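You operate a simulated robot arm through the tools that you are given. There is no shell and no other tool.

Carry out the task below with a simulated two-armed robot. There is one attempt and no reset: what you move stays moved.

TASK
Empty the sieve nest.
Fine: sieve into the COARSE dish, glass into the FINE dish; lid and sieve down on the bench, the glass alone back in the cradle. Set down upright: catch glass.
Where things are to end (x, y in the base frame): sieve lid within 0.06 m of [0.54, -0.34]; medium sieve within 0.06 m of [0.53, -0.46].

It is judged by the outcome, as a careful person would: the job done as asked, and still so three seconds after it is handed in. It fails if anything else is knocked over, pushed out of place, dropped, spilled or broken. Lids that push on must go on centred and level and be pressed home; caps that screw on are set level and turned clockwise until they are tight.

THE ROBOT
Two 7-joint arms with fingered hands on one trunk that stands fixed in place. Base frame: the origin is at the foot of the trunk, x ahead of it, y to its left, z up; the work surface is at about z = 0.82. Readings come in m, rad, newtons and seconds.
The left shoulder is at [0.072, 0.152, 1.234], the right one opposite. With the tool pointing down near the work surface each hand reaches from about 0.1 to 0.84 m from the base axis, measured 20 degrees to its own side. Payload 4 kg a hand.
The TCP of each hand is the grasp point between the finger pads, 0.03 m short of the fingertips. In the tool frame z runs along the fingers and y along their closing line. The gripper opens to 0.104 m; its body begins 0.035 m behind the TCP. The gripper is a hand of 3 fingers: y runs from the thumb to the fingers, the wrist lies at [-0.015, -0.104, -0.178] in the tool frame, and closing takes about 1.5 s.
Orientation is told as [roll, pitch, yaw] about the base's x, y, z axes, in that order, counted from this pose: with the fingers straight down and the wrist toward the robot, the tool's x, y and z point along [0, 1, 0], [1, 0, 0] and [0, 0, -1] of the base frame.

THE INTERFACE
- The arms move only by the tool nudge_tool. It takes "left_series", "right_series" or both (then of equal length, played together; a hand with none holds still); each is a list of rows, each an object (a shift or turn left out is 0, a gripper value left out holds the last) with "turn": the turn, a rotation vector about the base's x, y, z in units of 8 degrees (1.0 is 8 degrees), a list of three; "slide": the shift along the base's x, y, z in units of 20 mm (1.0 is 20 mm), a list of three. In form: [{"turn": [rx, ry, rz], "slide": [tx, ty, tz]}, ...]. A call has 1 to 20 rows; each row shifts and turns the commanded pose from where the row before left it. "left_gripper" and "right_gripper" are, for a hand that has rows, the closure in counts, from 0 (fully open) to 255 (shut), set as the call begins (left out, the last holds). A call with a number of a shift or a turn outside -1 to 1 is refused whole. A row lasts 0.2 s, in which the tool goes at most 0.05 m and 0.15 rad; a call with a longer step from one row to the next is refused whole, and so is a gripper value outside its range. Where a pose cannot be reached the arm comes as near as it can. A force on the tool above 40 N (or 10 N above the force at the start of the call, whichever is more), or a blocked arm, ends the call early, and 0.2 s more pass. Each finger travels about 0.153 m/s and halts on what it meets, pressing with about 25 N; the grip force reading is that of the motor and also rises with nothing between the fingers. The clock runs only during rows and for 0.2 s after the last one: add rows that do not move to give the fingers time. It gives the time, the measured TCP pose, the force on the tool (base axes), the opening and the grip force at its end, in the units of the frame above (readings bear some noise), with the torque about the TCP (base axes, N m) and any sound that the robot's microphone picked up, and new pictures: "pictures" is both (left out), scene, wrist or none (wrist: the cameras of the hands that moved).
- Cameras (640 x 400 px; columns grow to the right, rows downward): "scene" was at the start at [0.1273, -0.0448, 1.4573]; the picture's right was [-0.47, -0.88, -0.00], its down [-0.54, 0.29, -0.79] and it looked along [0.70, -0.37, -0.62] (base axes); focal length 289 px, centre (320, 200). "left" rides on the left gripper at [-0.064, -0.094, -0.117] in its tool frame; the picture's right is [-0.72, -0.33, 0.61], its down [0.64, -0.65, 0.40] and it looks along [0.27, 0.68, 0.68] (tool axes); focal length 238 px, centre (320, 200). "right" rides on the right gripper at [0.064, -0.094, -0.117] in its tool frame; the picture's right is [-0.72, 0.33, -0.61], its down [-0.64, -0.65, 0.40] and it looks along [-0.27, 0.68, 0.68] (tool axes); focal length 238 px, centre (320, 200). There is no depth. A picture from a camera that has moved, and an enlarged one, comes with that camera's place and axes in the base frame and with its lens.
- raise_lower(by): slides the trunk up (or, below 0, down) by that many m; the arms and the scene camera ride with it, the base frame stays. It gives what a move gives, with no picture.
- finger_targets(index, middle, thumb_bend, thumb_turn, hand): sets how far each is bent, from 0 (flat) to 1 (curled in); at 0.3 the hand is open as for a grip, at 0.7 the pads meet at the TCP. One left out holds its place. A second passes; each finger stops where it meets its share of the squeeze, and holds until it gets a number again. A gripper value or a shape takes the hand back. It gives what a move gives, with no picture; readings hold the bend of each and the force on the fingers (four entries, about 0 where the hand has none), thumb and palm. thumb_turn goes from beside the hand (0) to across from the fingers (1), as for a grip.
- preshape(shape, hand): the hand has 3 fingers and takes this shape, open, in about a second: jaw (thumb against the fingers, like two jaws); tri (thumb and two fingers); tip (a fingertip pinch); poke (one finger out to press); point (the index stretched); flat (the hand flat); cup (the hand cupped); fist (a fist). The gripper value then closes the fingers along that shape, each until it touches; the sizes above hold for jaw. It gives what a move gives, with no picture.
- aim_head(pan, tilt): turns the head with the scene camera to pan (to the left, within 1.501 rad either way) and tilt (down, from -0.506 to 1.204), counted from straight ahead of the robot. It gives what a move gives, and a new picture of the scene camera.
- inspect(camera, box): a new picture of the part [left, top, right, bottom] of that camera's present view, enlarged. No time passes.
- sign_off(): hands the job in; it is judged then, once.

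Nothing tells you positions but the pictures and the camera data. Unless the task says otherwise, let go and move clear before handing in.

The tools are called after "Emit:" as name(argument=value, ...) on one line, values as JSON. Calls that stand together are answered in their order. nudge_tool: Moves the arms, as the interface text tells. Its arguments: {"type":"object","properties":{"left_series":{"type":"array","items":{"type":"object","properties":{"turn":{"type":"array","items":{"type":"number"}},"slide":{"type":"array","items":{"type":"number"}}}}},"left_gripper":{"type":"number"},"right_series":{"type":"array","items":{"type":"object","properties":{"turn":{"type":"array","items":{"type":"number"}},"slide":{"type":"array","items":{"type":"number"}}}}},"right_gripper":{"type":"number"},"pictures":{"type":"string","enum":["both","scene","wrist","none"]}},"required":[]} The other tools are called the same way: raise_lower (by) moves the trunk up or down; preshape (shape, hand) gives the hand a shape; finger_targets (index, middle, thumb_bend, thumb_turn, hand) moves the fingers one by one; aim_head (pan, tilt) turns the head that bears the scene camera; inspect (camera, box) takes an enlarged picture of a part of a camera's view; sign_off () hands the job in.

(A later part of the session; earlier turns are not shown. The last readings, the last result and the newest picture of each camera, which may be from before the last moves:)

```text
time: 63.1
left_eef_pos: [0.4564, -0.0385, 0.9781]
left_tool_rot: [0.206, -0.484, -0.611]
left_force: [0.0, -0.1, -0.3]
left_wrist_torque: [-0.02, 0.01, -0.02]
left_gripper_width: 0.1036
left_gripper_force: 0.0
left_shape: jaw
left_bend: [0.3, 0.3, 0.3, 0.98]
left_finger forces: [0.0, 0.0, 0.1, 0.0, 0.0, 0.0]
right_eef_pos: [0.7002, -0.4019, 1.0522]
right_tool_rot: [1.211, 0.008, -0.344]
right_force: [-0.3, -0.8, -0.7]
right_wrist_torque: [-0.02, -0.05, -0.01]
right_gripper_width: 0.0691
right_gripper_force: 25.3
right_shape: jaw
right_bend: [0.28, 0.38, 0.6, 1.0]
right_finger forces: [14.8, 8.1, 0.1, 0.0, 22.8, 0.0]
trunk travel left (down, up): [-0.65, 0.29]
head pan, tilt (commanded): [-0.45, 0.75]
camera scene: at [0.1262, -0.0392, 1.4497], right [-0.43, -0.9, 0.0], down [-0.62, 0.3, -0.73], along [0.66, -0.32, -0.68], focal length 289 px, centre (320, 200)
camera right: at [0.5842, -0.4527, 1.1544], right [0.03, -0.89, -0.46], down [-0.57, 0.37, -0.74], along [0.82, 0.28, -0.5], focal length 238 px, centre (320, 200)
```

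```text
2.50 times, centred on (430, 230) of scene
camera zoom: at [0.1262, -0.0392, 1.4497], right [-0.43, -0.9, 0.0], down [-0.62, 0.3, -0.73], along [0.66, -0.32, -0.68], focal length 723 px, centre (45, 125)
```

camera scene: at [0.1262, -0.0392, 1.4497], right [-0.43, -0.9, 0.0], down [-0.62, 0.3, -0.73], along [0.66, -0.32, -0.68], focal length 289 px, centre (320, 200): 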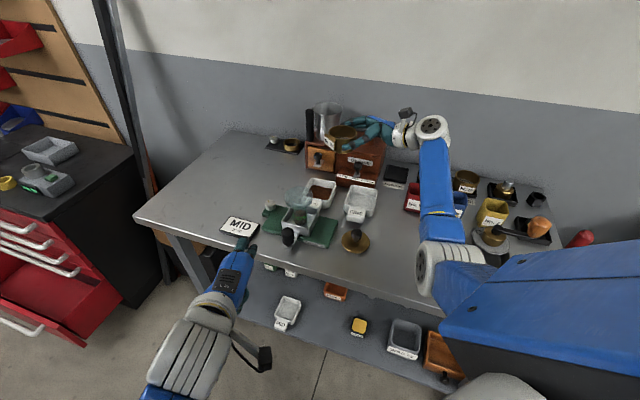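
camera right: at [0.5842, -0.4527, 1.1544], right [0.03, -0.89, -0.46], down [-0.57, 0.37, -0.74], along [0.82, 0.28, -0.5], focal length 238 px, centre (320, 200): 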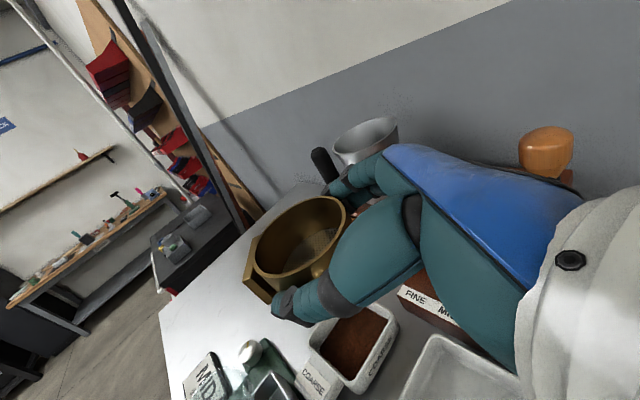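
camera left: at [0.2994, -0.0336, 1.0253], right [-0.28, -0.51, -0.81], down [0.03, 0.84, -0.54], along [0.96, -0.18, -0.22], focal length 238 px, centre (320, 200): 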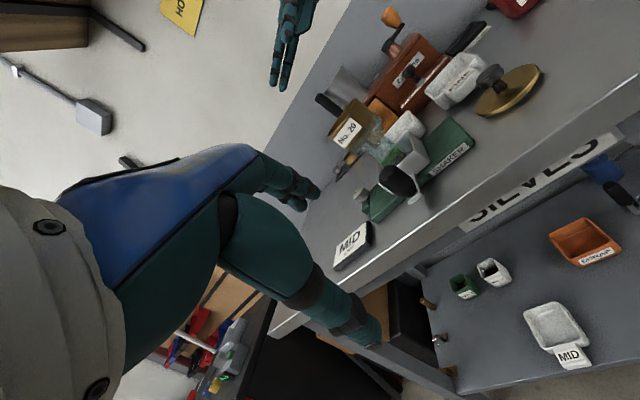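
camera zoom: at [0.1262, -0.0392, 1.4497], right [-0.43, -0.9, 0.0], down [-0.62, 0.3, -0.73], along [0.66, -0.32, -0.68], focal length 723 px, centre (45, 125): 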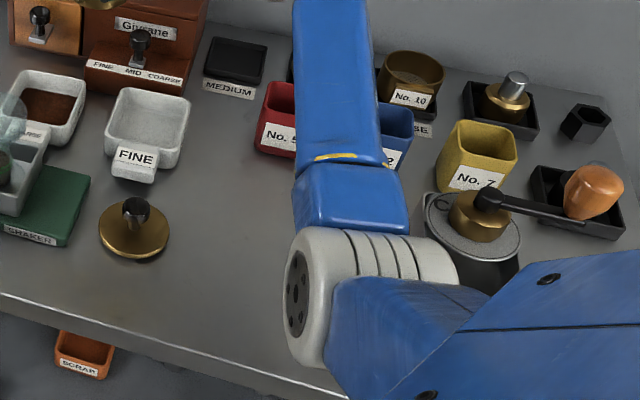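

The COARSE dish holds all the grounds and the bench is clean. To set the sieve down at (0.53, -0.46) I need the hand coming from the robot side (fingers along +x), clear of the grinder. I'll raise the trunk so the elbow stays high.

Emit:
raise_lower(by=0.12)

Emit:
nudge_tool(right_series=[{"turn": [0, 0, -0.88], "slide": [-0.94, -0.36, -0.3]}, {"turn": [0, 0, -0.88], "slide": [-0.94, -0.36, -0.6]}, {"turn": [0, 0, -0.88], "slide": [-0.94, -0.36, -0.6]}, {"turn": [0, 0, -0.88], "slide": [-0.94, -0.36, -0.6]}, {"turn": [0, 0, -0.88], "slide": [-0.94, -0.36, -0.6]}, {"turn": [0, 0, -0.88], "slide": [-0.94, -0.36, -0.6]}, {"turn": [0, 0, -0.88], "slide": [-0.94, -0.36, -0.6]}, {"turn": [0, 0, -0.88], "slide": [-0.94, -0.36, -0.6]}, {"turn": [0, 0, -0.88], "slide": [-0.94, -0.36, -0.6]}, {"turn": [0, 0, -0.88], "slide": [-0.94, -0.36, -0.6]}, {}])

```text
time: 64.6
left_eef_pos: [0.4572, -0.0381, 1.0974]
left_tool_rot: [0.207, -0.484, -0.61]
left_force: [-0.4, 0.2, -0.4]
left_wrist_torque: [-0.01, 0.03, -0.01]
left_gripper_width: 0.1037
left_gripper_force: 0.1
left_shape: jaw
left_bend: [0.3, 0.3, 0.3, 0.98]
left_finger forces: [0.0, 0.0, 0.0, 0.0, 0.0, 0.0]
right_eef_pos: [0.7019, -0.4005, 1.1726]
right_tool_rot: [1.209, 0.008, -0.342]
right_force: [-0.4, -0.2, -0.3]
right_wrist_torque: [-0.02, 0.02, -0.01]
right_gripper_width: 0.0691
right_gripper_force: 25.1
right_shape: jaw
right_bend: [0.28, 0.38, 0.6, 1.0]
right_finger forces: [14.8, 8.1, 0.0, 0.0, 22.9, 0.0]
trunk travel left (down, up): [-0.77, 0.17]
head pan, tilt (commanded): [-0.45, 0.75]
```

```text
time: 67.2
left_eef_pos: [0.4571, -0.0377, 1.097]
left_tool_rot: [0.207, -0.483, -0.609]
left_force: [-0.3, 0.4, -0.1]
left_wrist_torque: [0.0, -0.02, -0.02]
left_gripper_width: 0.1039
left_gripper_force: 0.0
left_shape: jaw
left_bend: [0.3, 0.3, 0.3, 0.98]
left_finger forces: [0.1, 0.1, 0.0, 0.0, 0.0, 0.0]
right_eef_pos: [0.5009, -0.5172, 1.0868]
right_tool_rot: [1.196, -0.122, -1.593]
right_force: [-0.4, 0.3, -0.7]
right_wrist_torque: [0.0, 0.01, 0.01]
right_gripper_width: 0.0691
right_gripper_force: 24.7
right_shape: jaw
right_bend: [0.28, 0.38, 0.6, 1.0]
right_finger forces: [14.9, 8.1, 0.0, 0.0, 23.1, 0.0]
trunk travel left (down, up): [-0.77, 0.17]
head pan, tilt (commanded): [-0.45, 0.75]
stopped in row 11 (right hand): the arm was blocked; the commanded pose is now the measured one
camera scene: at [0.1256, -0.0385, 1.5698], right [-0.43, -0.9, 0.0], down [-0.62, 0.3, -0.73], along [0.66, -0.32, -0.68], focal length 289 px, centre (320, 200)
camera right: at [0.4189, -0.4105, 1.1775], right [-0.84, -0.36, -0.4], down [0.15, 0.55, -0.82], along [0.52, -0.75, -0.41], focal length 238 px, centre (320, 200)
```

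scene: 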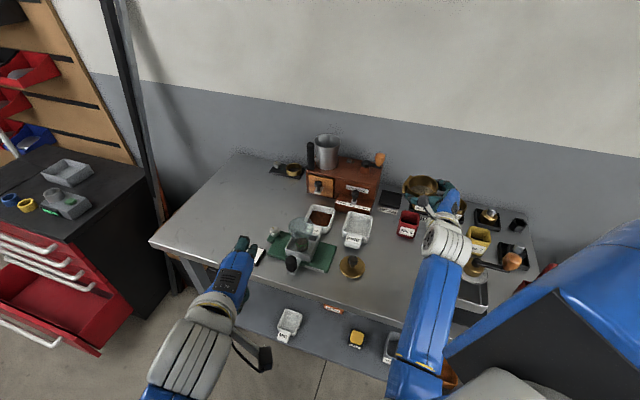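
right: 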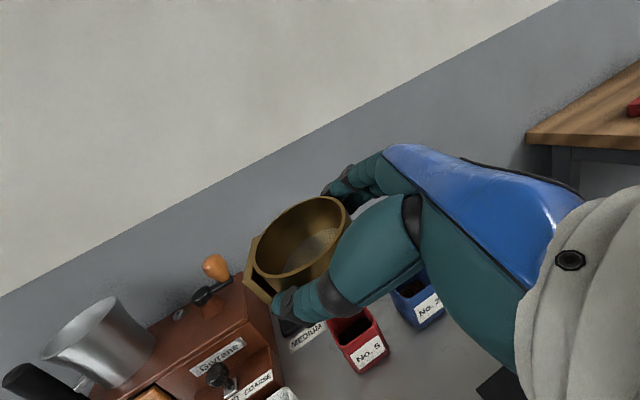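

The arm could not reach that yaw (about 0°), so it stopped with the sieve tilted slightly — it's empty, so nothing spilled. I'll yaw back about 20°, level the sieve again, and re-check reachability above the spot.

Emit:
nudge_tool(right_series=[{"turn": [0, 0, 0.9], "slide": [0.16, 0.3, 0.1]}, {"turn": [0, 0, 0.9], "slide": [0.16, 0.5, 0.1]}, {"turn": [0, 0, 0.7], "slide": [0.16, 0.5, 0]}, {"turn": [0.44, 0.06, 0], "slide": [0.16, 0.5, 0]}, {"turn": [0.44, 0.06, 0]}, {}])

```text
time: 68.6
left_eef_pos: [0.4556, -0.0379, 1.0986]
left_tool_rot: [0.208, -0.483, -0.61]
left_force: [0.4, -0.7, 0.3]
left_wrist_torque: [-0.02, -0.03, 0.05]
left_gripper_width: 0.1037
left_gripper_force: 0.0
left_shape: jaw
left_bend: [0.3, 0.3, 0.3, 0.98]
left_finger forces: [0.0, 0.0, 0.1, 0.1, 0.1, 0.0]
right_eef_pos: [0.513, -0.4798, 1.0926]
right_tool_rot: [1.221, 0.006, -1.243]
right_force: [0.4, 0.3, -0.2]
right_wrist_torque: [-0.05, 0.03, 0.01]
right_gripper_width: 0.069
right_gripper_force: 25.5
right_shape: jaw
right_bend: [0.28, 0.38, 0.6, 1.0]
right_finger forces: [14.7, 8.0, 0.1, 0.1, 22.6, 0.0]
trunk travel left (down, up): [-0.77, 0.17]
head pan, tilt (commanded): [-0.45, 0.75]
camera scene: at [0.1247, -0.0393, 1.5698], right [-0.43, -0.9, 0.0], down [-0.62, 0.3, -0.73], along [0.66, -0.32, -0.68], focal length 289 px, centre (320, 200)
camera right: at [0.4013, -0.4205, 1.1926], right [-0.68, -0.57, -0.47], down [-0.06, 0.67, -0.74], along [0.73, -0.47, -0.49], focal length 238 px, centre (320, 200)
```

scene: 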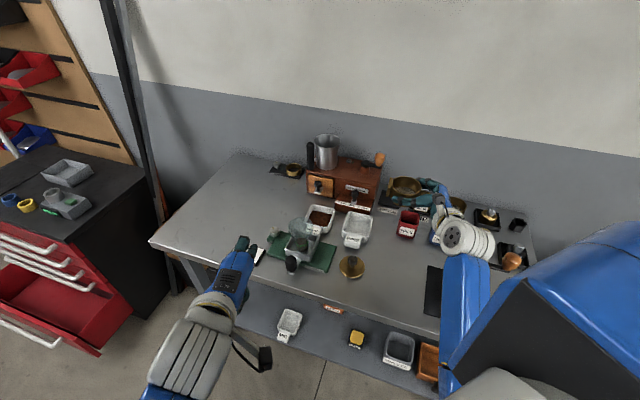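
right: 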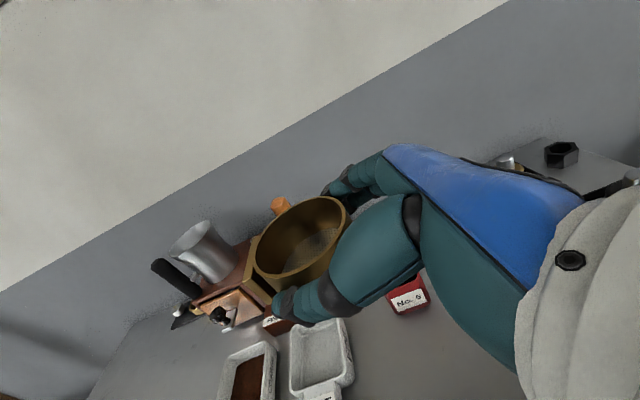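

The sieve is level again at (0.513, -0.480, 1.09) with yaw ≈ -71°, its axis near (0.529, -0.474). I'll lower it most of the way and look.

Emit:
nudge_tool(right_series=[{"slide": [0, 0, -0.8]}, {"slide": [0, 0, -0.8]}, {"slide": [0, 0, -0.8]}, {"slide": [0, 0, -0.8]}, {"slide": [0, 0, -0.8]}, {"slide": [0, 0, -0.8]}, {"slide": [0, 0, -0.8]}, {"slide": [0, 0, -0.8]}, {"slide": [0, 0, -0.8]}, {"slide": [0, 0, -0.8]}, {}])

Emit:
inspect(camera="scene", box=[320, 170, 520, 330])

Emit:
inspect(camera="right", box=[200, 160, 440, 400])

```text
time: 71.0
left_eef_pos: [0.4574, -0.0395, 1.098]
left_tool_rot: [0.206, -0.481, -0.608]
left_force: [0.3, -0.4, -0.4]
left_wrist_torque: [0.0, 0.02, 0.02]
left_gripper_width: 0.1034
left_gripper_force: 0.0
left_shape: jaw
left_bend: [0.3, 0.3, 0.3, 0.98]
left_finger forces: [0.1, 0.0, 0.0, 0.1, 0.1, 0.0]
right_eef_pos: [0.5133, -0.479, 0.9325]
right_tool_rot: [1.219, 0.004, -1.243]
right_force: [0.6, -0.1, -0.9]
right_wrist_torque: [-0.01, 0.03, 0.0]
right_gripper_width: 0.0692
right_gripper_force: 25.1
right_shape: jaw
right_bend: [0.28, 0.38, 0.6, 1.0]
right_finger forces: [14.7, 8.0, 0.0, 0.0, 22.7, 0.0]
trunk travel left (down, up): [-0.77, 0.17]
head pan, tilt (commanded): [-0.45, 0.75]
camera scene: at [0.125, -0.0391, 1.5698], right [-0.43, -0.9, 0.0], down [-0.62, 0.3, -0.73], along [0.66, -0.32, -0.68], focal length 289 px, centre (320, 200)
camera right: at [0.4001, -0.4197, 1.033], right [-0.68, -0.57, -0.47], down [-0.06, 0.67, -0.74], along [0.73, -0.47, -0.49], focal length 238 px, centre (320, 200)
```

scene: 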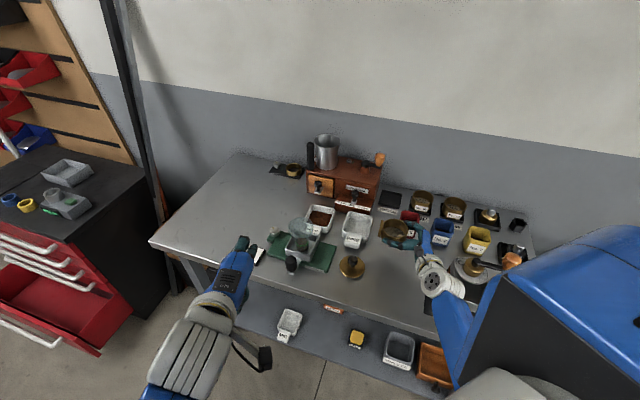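
right: 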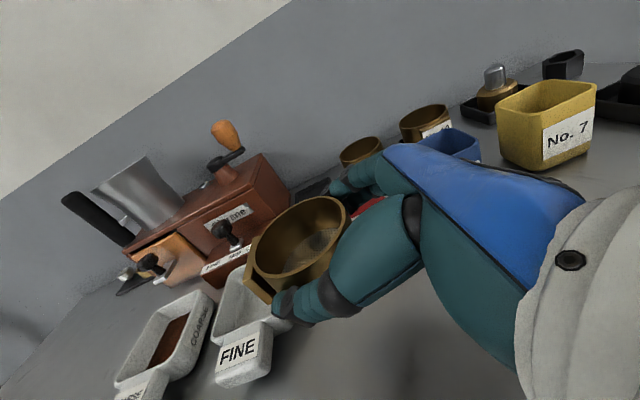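

```text
2.50 times, centred on (420, 250) of scene
camera zoom: at [0.125, -0.0391, 1.5698], right [-0.43, -0.9, 0.0], down [-0.62, 0.3, -0.73], along [0.66, -0.32, -0.68], focal length 723 px, centre (70, 75)
```

zoom: 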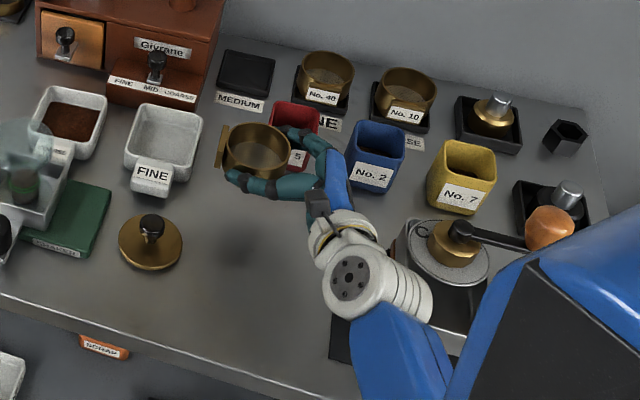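

```text
1.67 times, centred on (320, 280) of right
camera zoom: at [0.4001, -0.4197, 1.033], right [-0.68, -0.57, -0.47], down [-0.06, 0.67, -0.74], along [0.73, -0.47, -0.49], focal length 397 px, centre (320, 67)
```

zoom: 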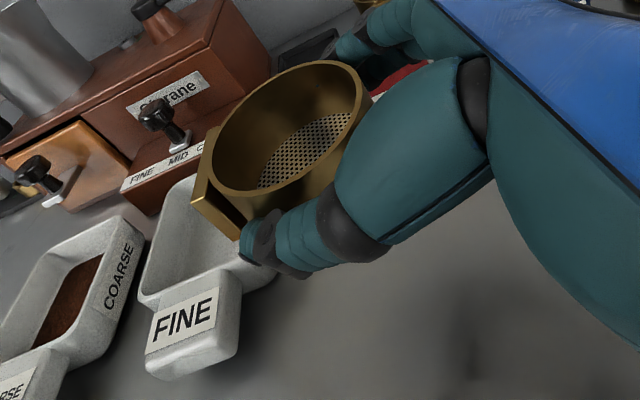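

The spot is clear; I'll shift 14 mm away from the red bin and continue lowering to just above the bench.

Emit:
nudge_tool(right_series=[{"slide": [-0.3, 0.2, -0.5]}, {"slide": [-0.3, 0.2, -0.5]}, {"slide": [0, 0, -0.6]}, {"slide": [0, 0, -0.6]}, {"slide": [0, 0, -0.5]}, {"slide": [0, 0, -0.4]}, {}])

Emit:
inspect(camera="scene", box=[340, 190, 440, 290])

Emit:
inspect(camera="right", box=[200, 160, 440, 400])

Emit:
inspect(camera="left", box=[380, 0, 640, 200])

```text
time: 72.6
left_eef_pos: [0.4554, -0.0384, 1.0983]
left_tool_rot: [0.204, -0.483, -0.609]
left_force: [-0.3, -0.6, 0.5]
left_wrist_torque: [0.0, -0.01, -0.05]
left_gripper_width: 0.1042
left_gripper_force: 0.0
left_shape: jaw
left_bend: [0.3, 0.3, 0.3, 0.98]
left_finger forces: [0.0, 0.1, 0.0, 0.0, 0.0, 0.1]
right_eef_pos: [0.5002, -0.4709, 0.8697]
right_tool_rot: [1.221, 0.003, -1.245]
right_force: [0.4, -0.4, -1.4]
right_wrist_torque: [0.01, 0.02, -0.01]
right_gripper_width: 0.069
right_gripper_force: 24.7
right_shape: jaw
right_bend: [0.28, 0.38, 0.6, 1.0]
right_finger forces: [14.8, 7.9, 0.0, 0.1, 22.7, 0.0]
trunk travel left (down, up): [-0.77, 0.17]
head pan, tilt (commanded): [-0.45, 0.75]
camera scene: at [0.1249, -0.0392, 1.5698], right [-0.43, -0.9, 0.0], down [-0.62, 0.3, -0.73], along [0.66, -0.32, -0.68], focal length 289 px, centre (320, 200)
camera right: at [0.3885, -0.4114, 0.9704], right [-0.68, -0.57, -0.47], down [-0.06, 0.67, -0.74], along [0.73, -0.47, -0.49], focal length 238 px, centre (320, 200)
```

scene: 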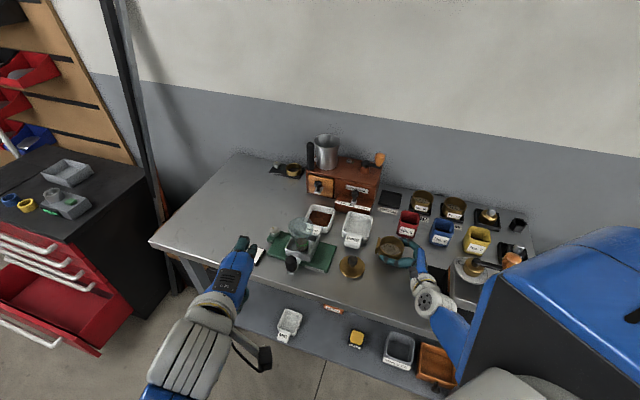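
right: 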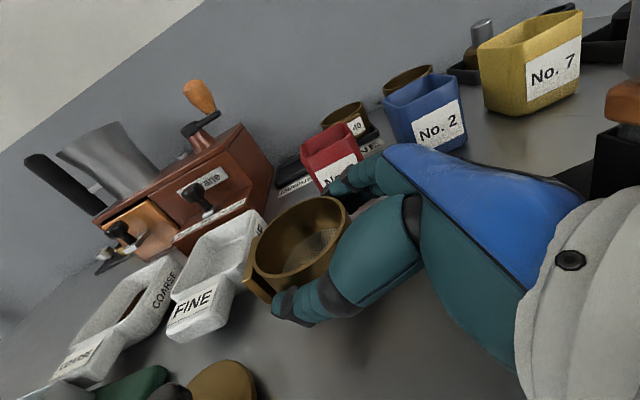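

```text
4.00 times, centred on (390, 240) of scene
camera zoom: at [0.1249, -0.0392, 1.5698], right [-0.43, -0.9, 0.0], down [-0.62, 0.3, -0.73], along [0.66, -0.32, -0.68], focal length 1157 px, centre (40, 40)
```

zoom: 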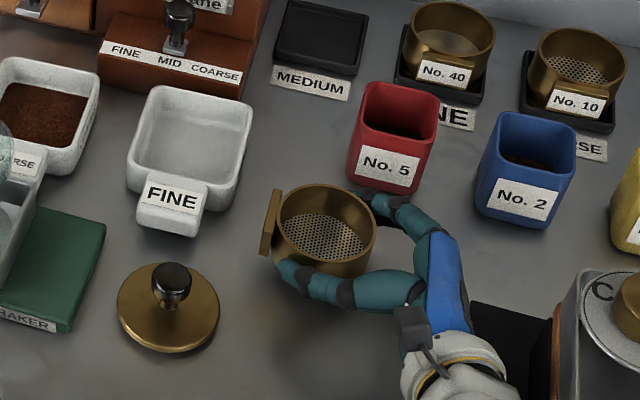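

```text
1.67 times, centred on (320, 280) of right
camera zoom: at [0.3885, -0.4114, 0.9704], right [-0.68, -0.57, -0.47], down [-0.06, 0.67, -0.74], along [0.73, -0.47, -0.49], focal length 397 px, centre (320, 67)
```

zoom: 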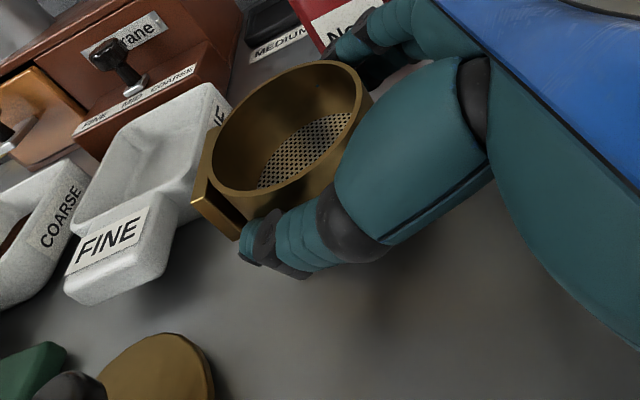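

```text
2.00 times, centred on (510, 100) of left
camera zoom: at [0.2989, -0.0344, 1.1455], right [-0.28, -0.51, -0.81], down [0.03, 0.84, -0.54], along [0.96, -0.18, -0.22], focal length 477 px, centre (-60, 400)
```

zoom: 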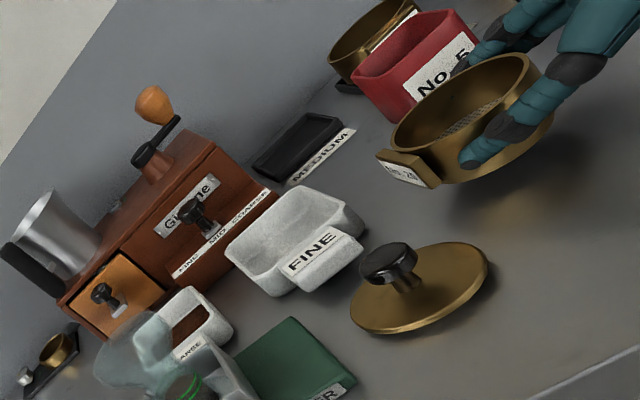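

Everything around is clear. I'll creep down to contact.

Emit:
nudge_tool(right_series=[{"slide": [0, 0, -0.2]}, {"slide": [0, 0, -0.2]}, {"slide": [0, 0, -0.1]}, {}], pictures="none")

Emit:
inspect(camera="left", box=[540, 20, 640, 120])

Emit:
inspect(camera="scene", box=[360, 210, 430, 280])

```text
time: 73.6
left_eef_pos: [0.4558, -0.0378, 1.0969]
left_tool_rot: [0.206, -0.484, -0.608]
left_force: [-0.5, -0.1, -1.0]
left_wrist_torque: [-0.01, -0.03, 0.04]
left_gripper_width: 0.1038
left_gripper_force: 0.2
left_shape: jaw
left_bend: [0.3, 0.3, 0.3, 0.98]
left_finger forces: [0.1, 0.0, 0.1, 0.0, 0.0, 0.1]
right_eef_pos: [0.5, -0.4718, 0.8582]
right_tool_rot: [1.222, 0.004, -1.243]
right_force: [0.4, 0.4, -0.8]
right_wrist_torque: [-0.03, 0.03, 0.0]
right_gripper_width: 0.0689
right_gripper_force: 25.2
right_shape: jaw
right_bend: [0.28, 0.38, 0.6, 1.0]
right_finger forces: [14.7, 7.9, 0.0, 0.1, 22.7, 0.1]
trunk travel left (down, up): [-0.77, 0.17]
head pan, tilt (commanded): [-0.45, 0.75]
```

```text
4.00 times, centred on (590, 70) of left
camera zoom: at [0.2989, -0.0344, 1.1455], right [-0.28, -0.51, -0.81], down [0.03, 0.84, -0.54], along [0.96, -0.18, -0.22], focal length 953 px, centre (-760, 720)
```

zoom: 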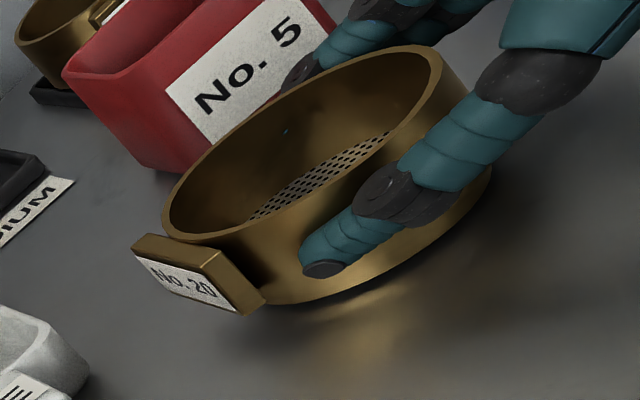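

```text
5.71 times, centred on (395, 245) of scene
camera zoom: at [0.1249, -0.0392, 1.5698], right [-0.43, -0.9, 0.0], down [-0.62, 0.3, -0.73], along [0.66, -0.32, -0.68], focal length 1653 px, centre (-109, -57)
```

zoom: 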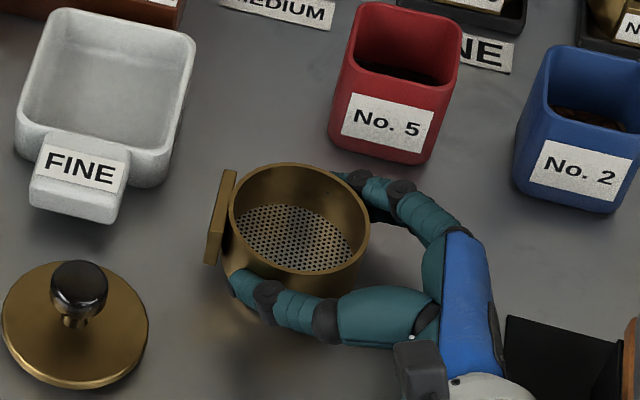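

No contact yet. I'll continue in 4 mm steps.

Emit:
nudge_tool(right_series=[{"slide": [0, 0, -0.1]}, {"slide": [0, 0, -0.1]}, {}], pictures="none")

Emit:
nudge_tool(right_series=[{"slide": [0, 0, -0.1]}, {"slide": [0, 0, -0.1]}, {}], pictures="none")

Emit:
inspect(camera="left", box=[540, 20, 640, 120])

```text
time: 74.4
left_eef_pos: [0.4557, -0.0369, 1.0983]
left_tool_rot: [0.206, -0.484, -0.61]
left_force: [0.0, -0.3, -0.1]
left_wrist_torque: [-0.02, -0.01, 0.01]
left_gripper_width: 0.1036
left_gripper_force: 0.1
left_shape: jaw
left_bend: [0.3, 0.3, 0.3, 0.98]
left_finger forces: [0.1, 0.0, 0.1, 0.0, 0.0, 0.0]
right_eef_pos: [0.5005, -0.4716, 0.8554]
right_tool_rot: [1.22, 0.003, -1.245]
right_force: [-0.4, -0.5, 0.9]
right_wrist_torque: [-0.01, -0.03, 0.01]
right_gripper_width: 0.069
right_gripper_force: 24.9
right_shape: jaw
right_bend: [0.28, 0.38, 0.61, 1.0]
right_finger forces: [14.8, 8.0, 0.1, 0.0, 22.8, 0.0]
trunk travel left (down, up): [-0.77, 0.17]
head pan, tilt (commanded): [-0.45, 0.75]
```

```text
time: 75.2
left_eef_pos: [0.4546, -0.0358, 1.0991]
left_tool_rot: [0.208, -0.485, -0.61]
left_force: [-0.5, 0.8, 0.5]
left_wrist_torque: [0.02, 0.01, -0.01]
left_gripper_width: 0.1035
left_gripper_force: 0.1
left_shape: jaw
left_bend: [0.3, 0.3, 0.3, 0.98]
left_finger forces: [0.0, 0.1, 0.1, 0.0, 0.1, 0.0]
right_eef_pos: [0.5004, -0.4718, 0.8526]
right_tool_rot: [1.223, 0.001, -1.249]
right_force: [1.5, -1.7, 12.4]
right_wrist_torque: [-0.18, -0.33, -0.04]
right_gripper_width: 0.0685
right_gripper_force: 25.4
right_shape: jaw
right_bend: [0.73, 0.38, 0.61, 0.99]
right_finger forces: [16.6, 9.2, 0.0, 0.0, 22.7, 0.0]
trunk travel left (down, up): [-0.77, 0.17]
head pan, tilt (commanded): [-0.45, 0.75]
```

```text
4.00 times, centred on (590, 70) of left
camera zoom: at [0.2974, -0.0334, 1.1461], right [-0.28, -0.51, -0.81], down [0.03, 0.84, -0.54], along [0.96, -0.18, -0.22], focal length 953 px, centre (-760, 720)
```

zoom: 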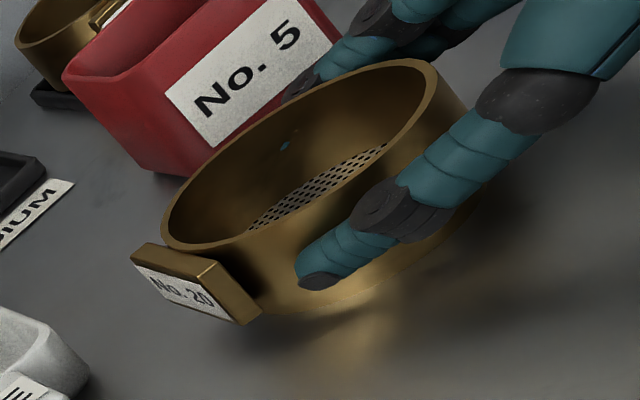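

The sieve is on the bench (12 N). I'll ease off 2 mm and open the fingers.

Emit:
nudge_tool(right_series=[{"slide": [0, 0, 0.08]}, {}], pictures="none")

Emit:
nudge_tool(right_series=[{}, {}, {}, {}, {}], right_gripper=20)

Emit:
inspect(camera="left", box=[540, 20, 640, 120])

Emit:
inspect(camera="scene", box=[360, 210, 430, 280])

```text
time: 75.8
left_eef_pos: [0.4548, -0.0366, 1.0996]
left_tool_rot: [0.206, -0.486, -0.61]
left_force: [0.3, 0.0, 0.8]
left_wrist_torque: [-0.03, -0.03, 0.0]
left_gripper_width: 0.1037
left_gripper_force: 0.1
left_shape: jaw
left_bend: [0.3, 0.3, 0.3, 0.98]
left_finger forces: [0.0, 0.1, 0.1, 0.0, 0.0, 0.0]
right_eef_pos: [0.5001, -0.4716, 0.8525]
right_tool_rot: [1.223, 0.001, -1.244]
right_force: [4.0, -2.9, 11.9]
right_wrist_torque: [-0.18, -0.35, -0.04]
right_gripper_width: 0.0685
right_gripper_force: 25.4
right_shape: jaw
right_bend: [0.73, 0.38, 0.61, 0.99]
right_finger forces: [17.3, 9.6, 0.1, 0.0, 22.7, 0.0]
trunk travel left (down, up): [-0.77, 0.17]
head pan, tilt (commanded): [-0.45, 0.75]
```

```text
time: 77.0
left_eef_pos: [0.4564, -0.0386, 1.0977]
left_tool_rot: [0.207, -0.481, -0.61]
left_force: [0.1, -0.8, -0.4]
left_wrist_torque: [0.01, 0.02, -0.03]
left_gripper_width: 0.1038
left_gripper_force: 0.1
left_shape: jaw
left_bend: [0.3, 0.3, 0.3, 0.98]
left_finger forces: [0.1, 0.1, 0.1, 0.0, 0.0, 0.0]
right_eef_pos: [0.5004, -0.4705, 0.8494]
right_tool_rot: [1.219, 0.005, -1.245]
right_force: [-1.2, -0.4, 0.6]
right_wrist_torque: [0.01, 0.01, 0.02]
right_gripper_width: 0.0956
right_gripper_force: 0.0
right_shape: jaw
right_bend: [0.32, 0.31, 0.31, 0.98]
right_finger forces: [0.1, 0.0, 0.1, 0.0, 0.1, 0.0]
trunk travel left (down, up): [-0.77, 0.17]
head pan, tilt (commanded): [-0.45, 0.75]
camera scene: at [0.1252, -0.0388, 1.5698], right [-0.43, -0.9, 0.0], down [-0.62, 0.3, -0.73], along [0.66, -0.32, -0.68], focal length 289 px, centre (320, 200)
camera right: at [0.3884, -0.4118, 0.9511], right [-0.68, -0.57, -0.47], down [-0.06, 0.67, -0.74], along [0.73, -0.47, -0.49], focal length 238 px, centre (320, 200)
```

scene: 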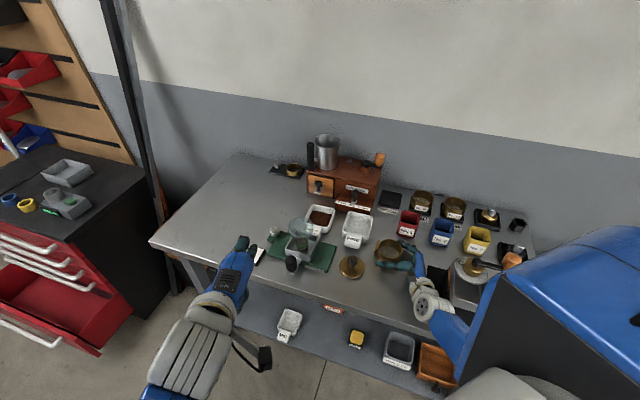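
right: 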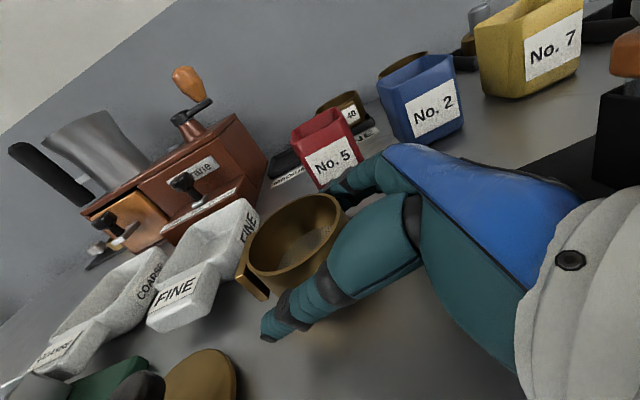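

```text
4.00 times, centred on (590, 70) of left
camera zoom: at [0.2992, -0.0341, 1.1453], right [-0.28, -0.51, -0.81], down [0.03, 0.84, -0.54], along [0.96, -0.18, -0.22], focal length 953 px, centre (-760, 720)
```

zoom: 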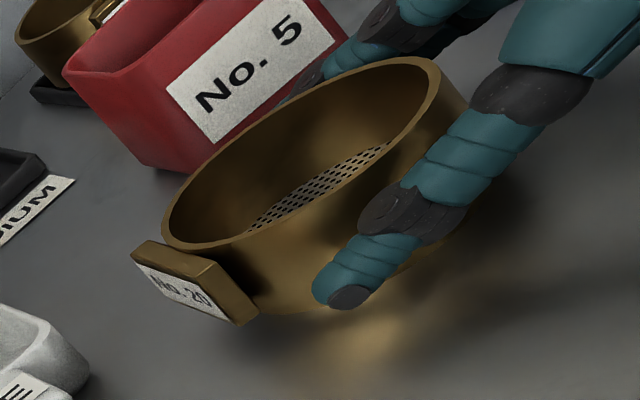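

```text
5.71 times, centred on (395, 245) of scene
camera zoom: at [0.1252, -0.0388, 1.5698], right [-0.43, -0.9, 0.0], down [-0.62, 0.3, -0.73], along [0.66, -0.32, -0.68], focal length 1653 px, centre (-109, -57)
```

zoom: 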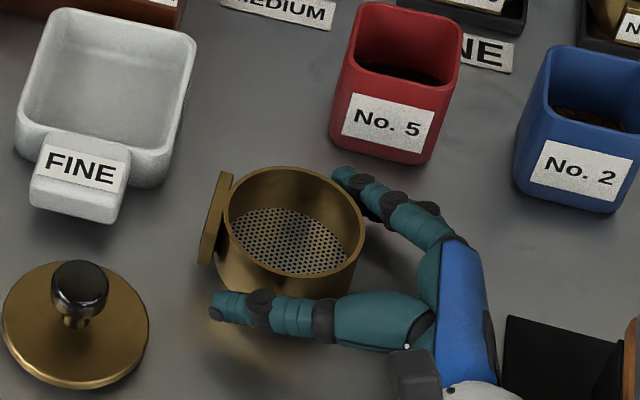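

The sieve stands upright at about (0.516, -0.463), within 15 mm of its target. I'll lift the hand straight up away from it.

Emit:
nudge_tool(right_series=[{"slide": [0, 0, 0.3]}, {"slide": [0, 0, 0.5]}, {"slide": [0, 0, 0.8]}, {"slide": [0, 0, 0.8]}, {"slide": [0, 0, 1]}, {"slide": [0, 0, 1]}, {"slide": [0, 0, 1]}, {"slide": [0, 0, 1]}, {"slide": [0, 0, 1]}, {"slide": [0, 0, 1]}, {"slide": [0, 0, 1]}, {"slide": [0, 0, 1]}, {}], right_gripper=0)

Emit:
inspect(camera="scene", box=[260, 180, 420, 300])

```text
time: 79.8
left_eef_pos: [0.4563, -0.0367, 1.0992]
left_tool_rot: [0.206, -0.482, -0.61]
left_force: [0.2, -0.9, 0.1]
left_wrist_torque: [0.03, 0.02, 0.01]
left_gripper_width: 0.1037
left_gripper_force: 0.1
left_shape: jaw
left_bend: [0.3, 0.3, 0.3, 0.98]
left_finger forces: [0.0, 0.0, 0.1, 0.0, 0.0, 0.0]
right_eef_pos: [0.5018, -0.4723, 1.0626]
right_tool_rot: [1.22, 0.004, -1.245]
right_force: [0.2, 0.8, -0.1]
right_wrist_torque: [-0.01, 0.01, -0.01]
right_gripper_width: 0.1038
right_gripper_force: 0.1
right_shape: jaw
right_bend: [0.3, 0.3, 0.3, 0.98]
right_finger forces: [0.1, 0.1, 0.0, 0.1, 0.0, 0.0]
trunk travel left (down, up): [-0.77, 0.17]
head pan, tilt (commanded): [-0.45, 0.75]
camera scene: at [0.1248, -0.0384, 1.5698], right [-0.43, -0.9, 0.0], down [-0.62, 0.3, -0.73], along [0.66, -0.32, -0.68], focal length 289 px, centre (320, 200)
camera right: at [0.3893, -0.412, 1.1626], right [-0.68, -0.57, -0.47], down [-0.06, 0.67, -0.74], along [0.73, -0.47, -0.49], focal length 238 px, centre (320, 200)
```

scene: 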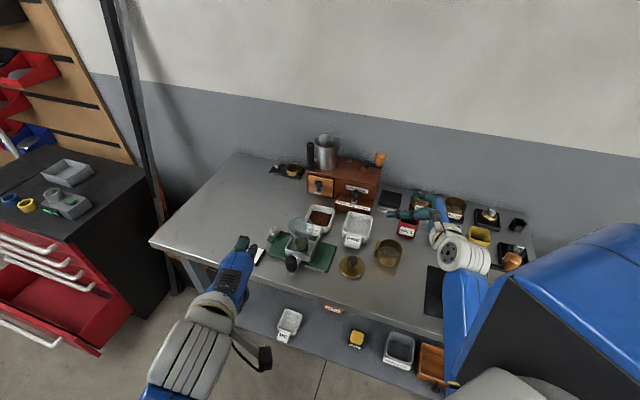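
right: 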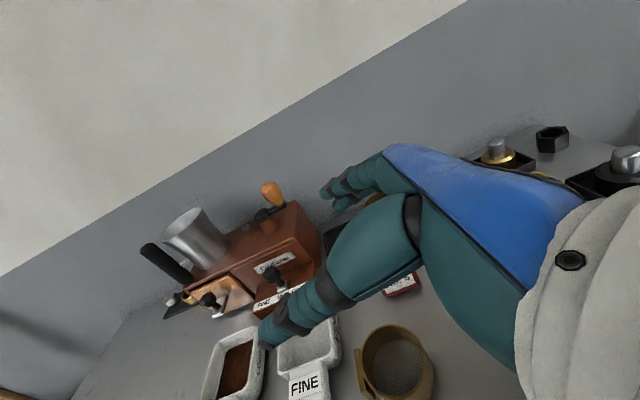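

```text
3.33 times, centred on (340, 240) of scene
camera zoom: at [0.1248, -0.0384, 1.5698], right [-0.43, -0.9, 0.0], down [-0.62, 0.3, -0.73], along [0.66, -0.32, -0.68], focal length 964 px, centre (253, 67)
```

zoom: 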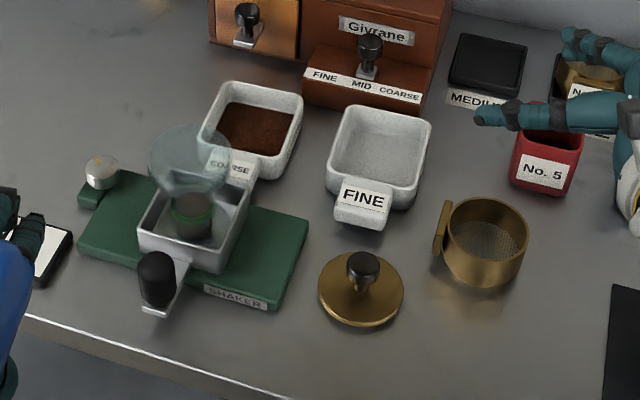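

Lid and sieve are in place, the glass is standing in the cradle, and all is clean. Next is the glass: I'll swing the right hand back to yaw ≈ 0 above it, then return the trunk to its original height.

Emit:
nudge_tool(right_series=[{"slide": [0.2, 0.3, 1], "turn": [0, 0, 0.4]}, {"slide": [0.6, 0.9, 0.9], "turn": [0, 0, 0.8]}, {"slide": [0.7, 1, 0.8], "turn": [0, 0, 0.8]}, {"slide": [0.7, 1, 0.8], "turn": [0, 0, 0.8]}, {"slide": [0.7, 1, 0.8], "turn": [0, 0, 0.8]}, {"slide": [0.7, 1, 0.8], "turn": [0, 0, 0.8]}, {"slide": [0.7, 1, 0.8], "turn": [0, 0, 0.8]}, {"slide": [0.7, 1, 0.8], "turn": [0, 0, 0.8]}, {"slide": [0.7, 1, 0.7], "turn": [0, 0, 0.8]}, {"slide": [0.7, 1, 0.7], "turn": [0, 0, 0.8]}, {"slide": [0.7, 1, 0.7], "turn": [0, 0, 0.8]}, {"slide": [0.6, 0.9, 0.5], "turn": [0, 0, 0.5]}, {}], pictures="none")

Emit:
raise_lower(by=-0.12)

Emit:
inspect(camera="left", box=[320, 85, 420, 185])

Emit:
inspect(camera="scene", box=[260, 160, 420, 280])

```text
time: 82.6
left_eef_pos: [0.4559, -0.0381, 1.0987]
left_tool_rot: [0.207, -0.485, -0.61]
left_force: [0.3, -0.5, -0.2]
left_wrist_torque: [-0.01, -0.01, -0.05]
left_gripper_width: 0.1035
left_gripper_force: 0.1
left_shape: jaw
left_bend: [0.3, 0.3, 0.3, 0.98]
left_finger forces: [0.1, 0.1, 0.0, 0.0, 0.0, 0.0]
right_eef_pos: [0.6544, -0.2471, 1.246]
right_tool_rot: [1.222, 0.002, -0.001]
right_force: [-0.2, -0.1, 0.6]
right_wrist_torque: [-0.01, 0.02, -0.03]
right_gripper_width: 0.1037
right_gripper_force: 0.0
right_shape: jaw
right_bend: [0.3, 0.3, 0.3, 0.98]
right_finger forces: [0.1, 0.0, 0.0, 0.1, 0.0, 0.1]
trunk travel left (down, up): [-0.77, 0.17]
head pan, tilt (commanded): [-0.45, 0.75]
```

```text
time: 84.1
left_eef_pos: [0.4559, -0.0375, 0.9783]
left_tool_rot: [0.208, -0.484, -0.608]
left_force: [-0.2, -0.8, 0.3]
left_wrist_torque: [-0.05, 0.0, 0.01]
left_gripper_width: 0.1037
left_gripper_force: 0.0
left_shape: jaw
left_bend: [0.3, 0.3, 0.3, 0.98]
left_finger forces: [0.0, 0.0, 0.0, 0.0, 0.0, 0.1]
right_eef_pos: [0.6549, -0.2481, 1.1256]
right_tool_rot: [1.221, 0.004, 0.0]
right_force: [-0.1, 0.5, -0.7]
right_wrist_torque: [-0.01, 0.02, -0.01]
right_gripper_width: 0.1035
right_gripper_force: 0.0
right_shape: jaw
right_bend: [0.3, 0.3, 0.3, 0.98]
right_finger forces: [0.0, 0.1, 0.0, 0.0, 0.0, 0.1]
trunk travel left (down, up): [-0.65, 0.29]
head pan, tilt (commanded): [-0.45, 0.75]
```

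```text
4.00 times, centred on (370, 135) of left
camera zoom: at [0.2986, -0.0341, 1.0257], right [-0.28, -0.51, -0.81], down [0.03, 0.84, -0.54], along [0.96, -0.18, -0.22], focal length 953 px, centre (120, 460)
```

zoom: 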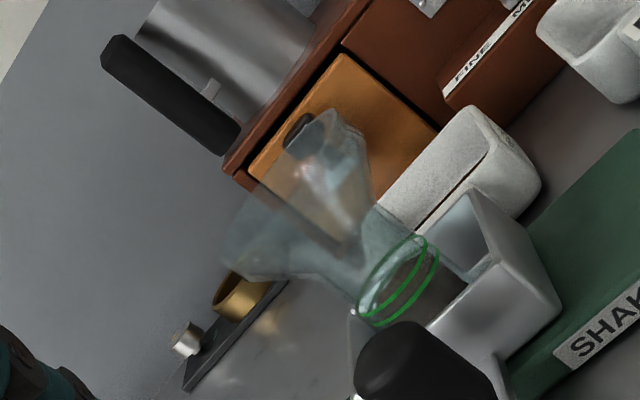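

```text
3.33 times, centred on (340, 220) of scene
camera zoom: at [0.1256, -0.0389, 1.4498], right [-0.43, -0.9, 0.0], down [-0.62, 0.3, -0.73], along [0.66, -0.32, -0.68], focal length 964 px, centre (253, 133)
```

zoom: 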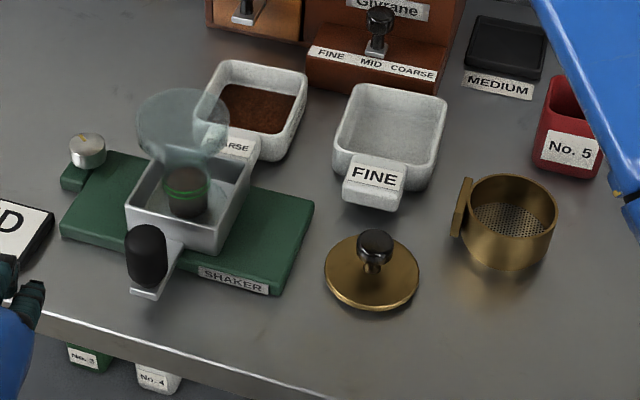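

The view shows the glass is a funnel (rim r≈38 mm at z≈0.95, tapering below z≈0.925 into a narrow cup holding the fines). I'll bring the hand down to just above it, with a slight yaw, and refine the alignment.

Emit:
nudge_tool(right_series=[{"slide": [-0.03, 0.02, -0.75], "turn": [0, 0, -0.25]}, {"slide": [-0.03, 0.02, -0.75], "turn": [0, 0, -0.25]}, {"slide": [-0.03, 0.02, -0.75], "turn": [0, 0, -0.25]}, {"slide": [-0.03, 0.02, -0.75], "turn": [0, 0, -0.25]}, {"slide": [-0.03, 0.02, -0.75], "turn": [0, 0, -0.25]}, {"slide": [0, 0, -0.75]}, {}, {}])

Emit:
inspect(camera="right", box=[240, 230, 420, 400])

Emit:
inspect(camera="scene", box=[260, 150, 340, 240])

Emit:
inspect(camera="left", box=[300, 65, 420, 185])

```text
time: 85.9
left_eef_pos: [0.4561, -0.0368, 0.9785]
left_tool_rot: [0.206, -0.485, -0.61]
left_force: [0.4, 0.4, -0.5]
left_wrist_torque: [-0.01, -0.02, -0.02]
left_gripper_width: 0.1037
left_gripper_force: 0.2
left_shape: jaw
left_bend: [0.3, 0.3, 0.3, 0.98]
left_finger forces: [0.0, 0.1, 0.0, 0.1, 0.0, 0.0]
right_eef_pos: [0.6512, -0.2471, 1.0354]
right_tool_rot: [1.221, 0.004, -0.176]
right_force: [0.3, 0.6, 0.1]
right_wrist_torque: [0.01, -0.01, 0.0]
right_gripper_width: 0.1038
right_gripper_force: 0.0
right_shape: jaw
right_bend: [0.3, 0.3, 0.3, 0.98]
right_finger forces: [0.1, 0.0, 0.1, 0.1, 0.0, 0.1]
trunk travel left (down, up): [-0.65, 0.29]
head pan, tilt (commanded): [-0.45, 0.75]
camera scene: at [0.1254, -0.0387, 1.4498], right [-0.43, -0.9, 0.0], down [-0.62, 0.3, -0.73], along [0.66, -0.32, -0.68], focal length 289 px, centre (320, 200)
camera right: at [0.545, -0.3179, 1.1359], right [0.17, -0.87, -0.47], down [-0.62, 0.27, -0.74], along [0.77, 0.42, -0.49], focal length 238 px, centre (320, 200)
```

scene: 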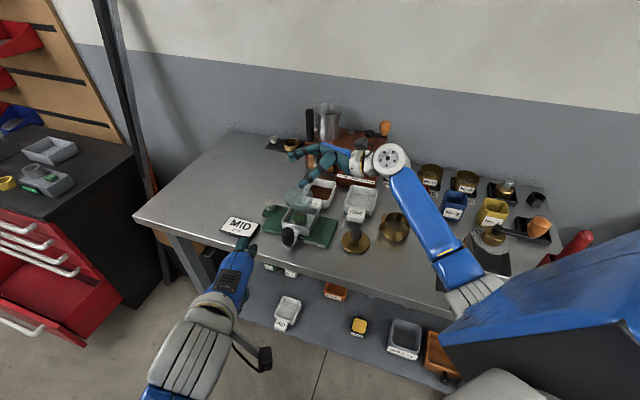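
right: 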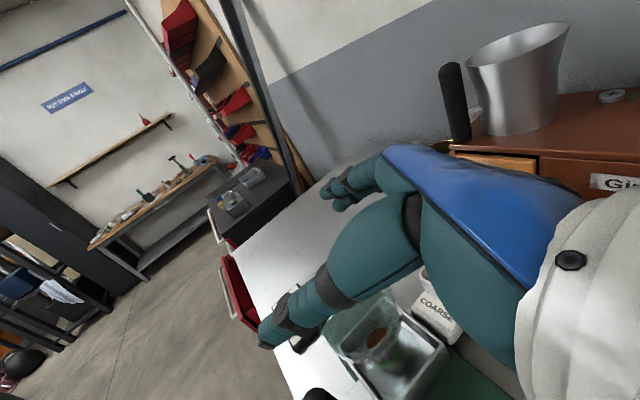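

```text
2.35 times, centred on (330, 315) of right
camera zoom: at [0.545, -0.3179, 1.1359], right [0.17, -0.87, -0.47], down [-0.62, 0.27, -0.74], along [0.77, 0.42, -0.49], focal length 561 px, centre (296, -71)
```

zoom: 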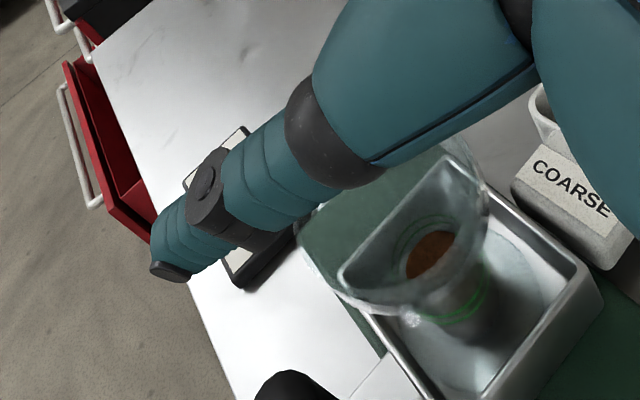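

```text
4.44 times, centred on (300, 195) of scene
camera zoom: at [0.1254, -0.0387, 1.4498], right [-0.43, -0.9, 0.0], down [-0.62, 0.3, -0.73], along [0.66, -0.32, -0.68], focal length 1286 px, centre (409, 222)
```

zoom: 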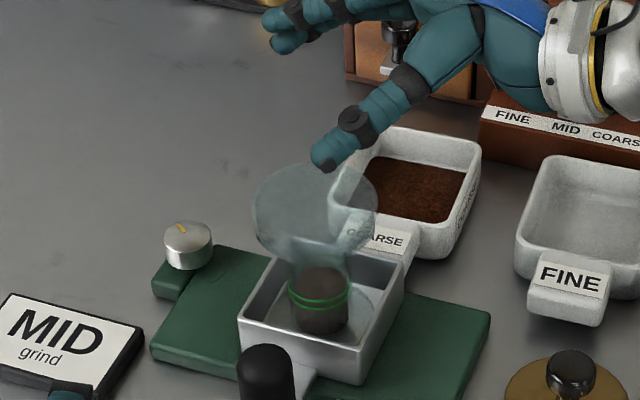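

```text
3.33 times, centred on (360, 125) of left
camera zoom: at [0.2987, -0.0342, 1.0255], right [-0.28, -0.51, -0.81], down [0.03, 0.84, -0.54], along [0.96, -0.18, -0.22], focal length 794 px, centre (187, 450)
```

zoom: 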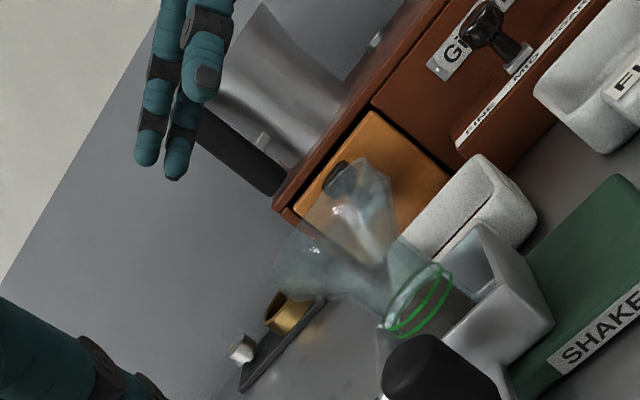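

I'll zoom in more on the glass rim to pin down its axis and height.

Emit:
inspect(camera="right", box=[310, 280, 420, 380])

Emit:
inspect(camera="scene", box=[275, 175, 325, 225])

Emit:
inspect(camera="left", box=[335, 100, 405, 170])

```text
4.00 times, centred on (365, 330) of right
camera zoom: at [0.545, -0.3179, 1.1359], right [0.17, -0.87, -0.47], down [-0.62, 0.27, -0.74], along [0.77, 0.42, -0.49], focal length 953 px, centre (140, -320)
```

zoom: 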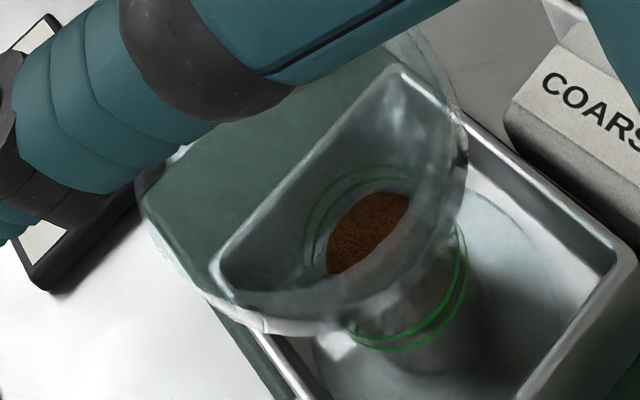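

```text
8.00 times, centred on (300, 200) of scene
camera zoom: at [0.1254, -0.0387, 1.4498], right [-0.43, -0.9, 0.0], down [-0.62, 0.3, -0.73], along [0.66, -0.32, -0.68], focal length 2314 px, centre (480, 200)
```

zoom: 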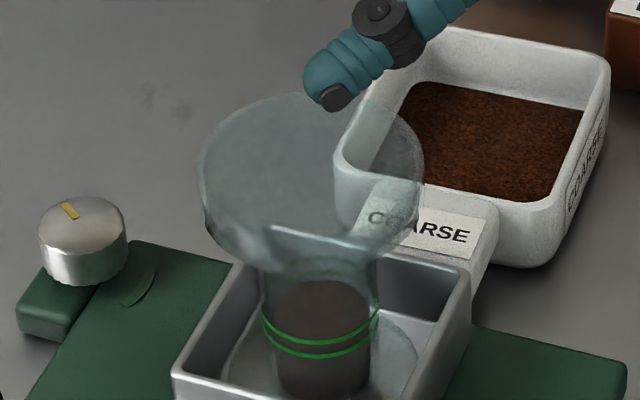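

```text
5.71 times, centred on (370, 135) of left
camera zoom: at [0.2987, -0.0342, 1.0255], right [-0.28, -0.51, -0.81], down [0.03, 0.84, -0.54], along [0.96, -0.18, -0.22], focal length 1362 px, centre (34, 571)
```

zoom: 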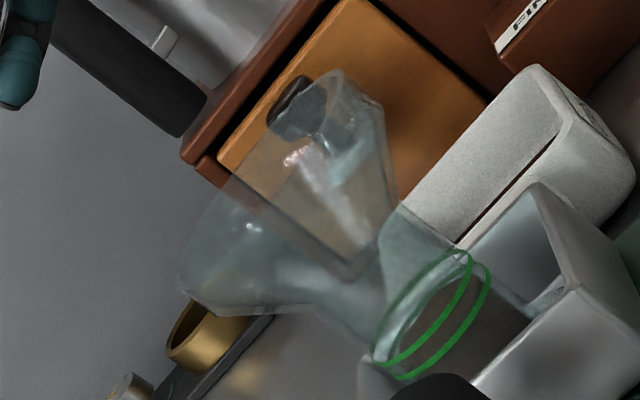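

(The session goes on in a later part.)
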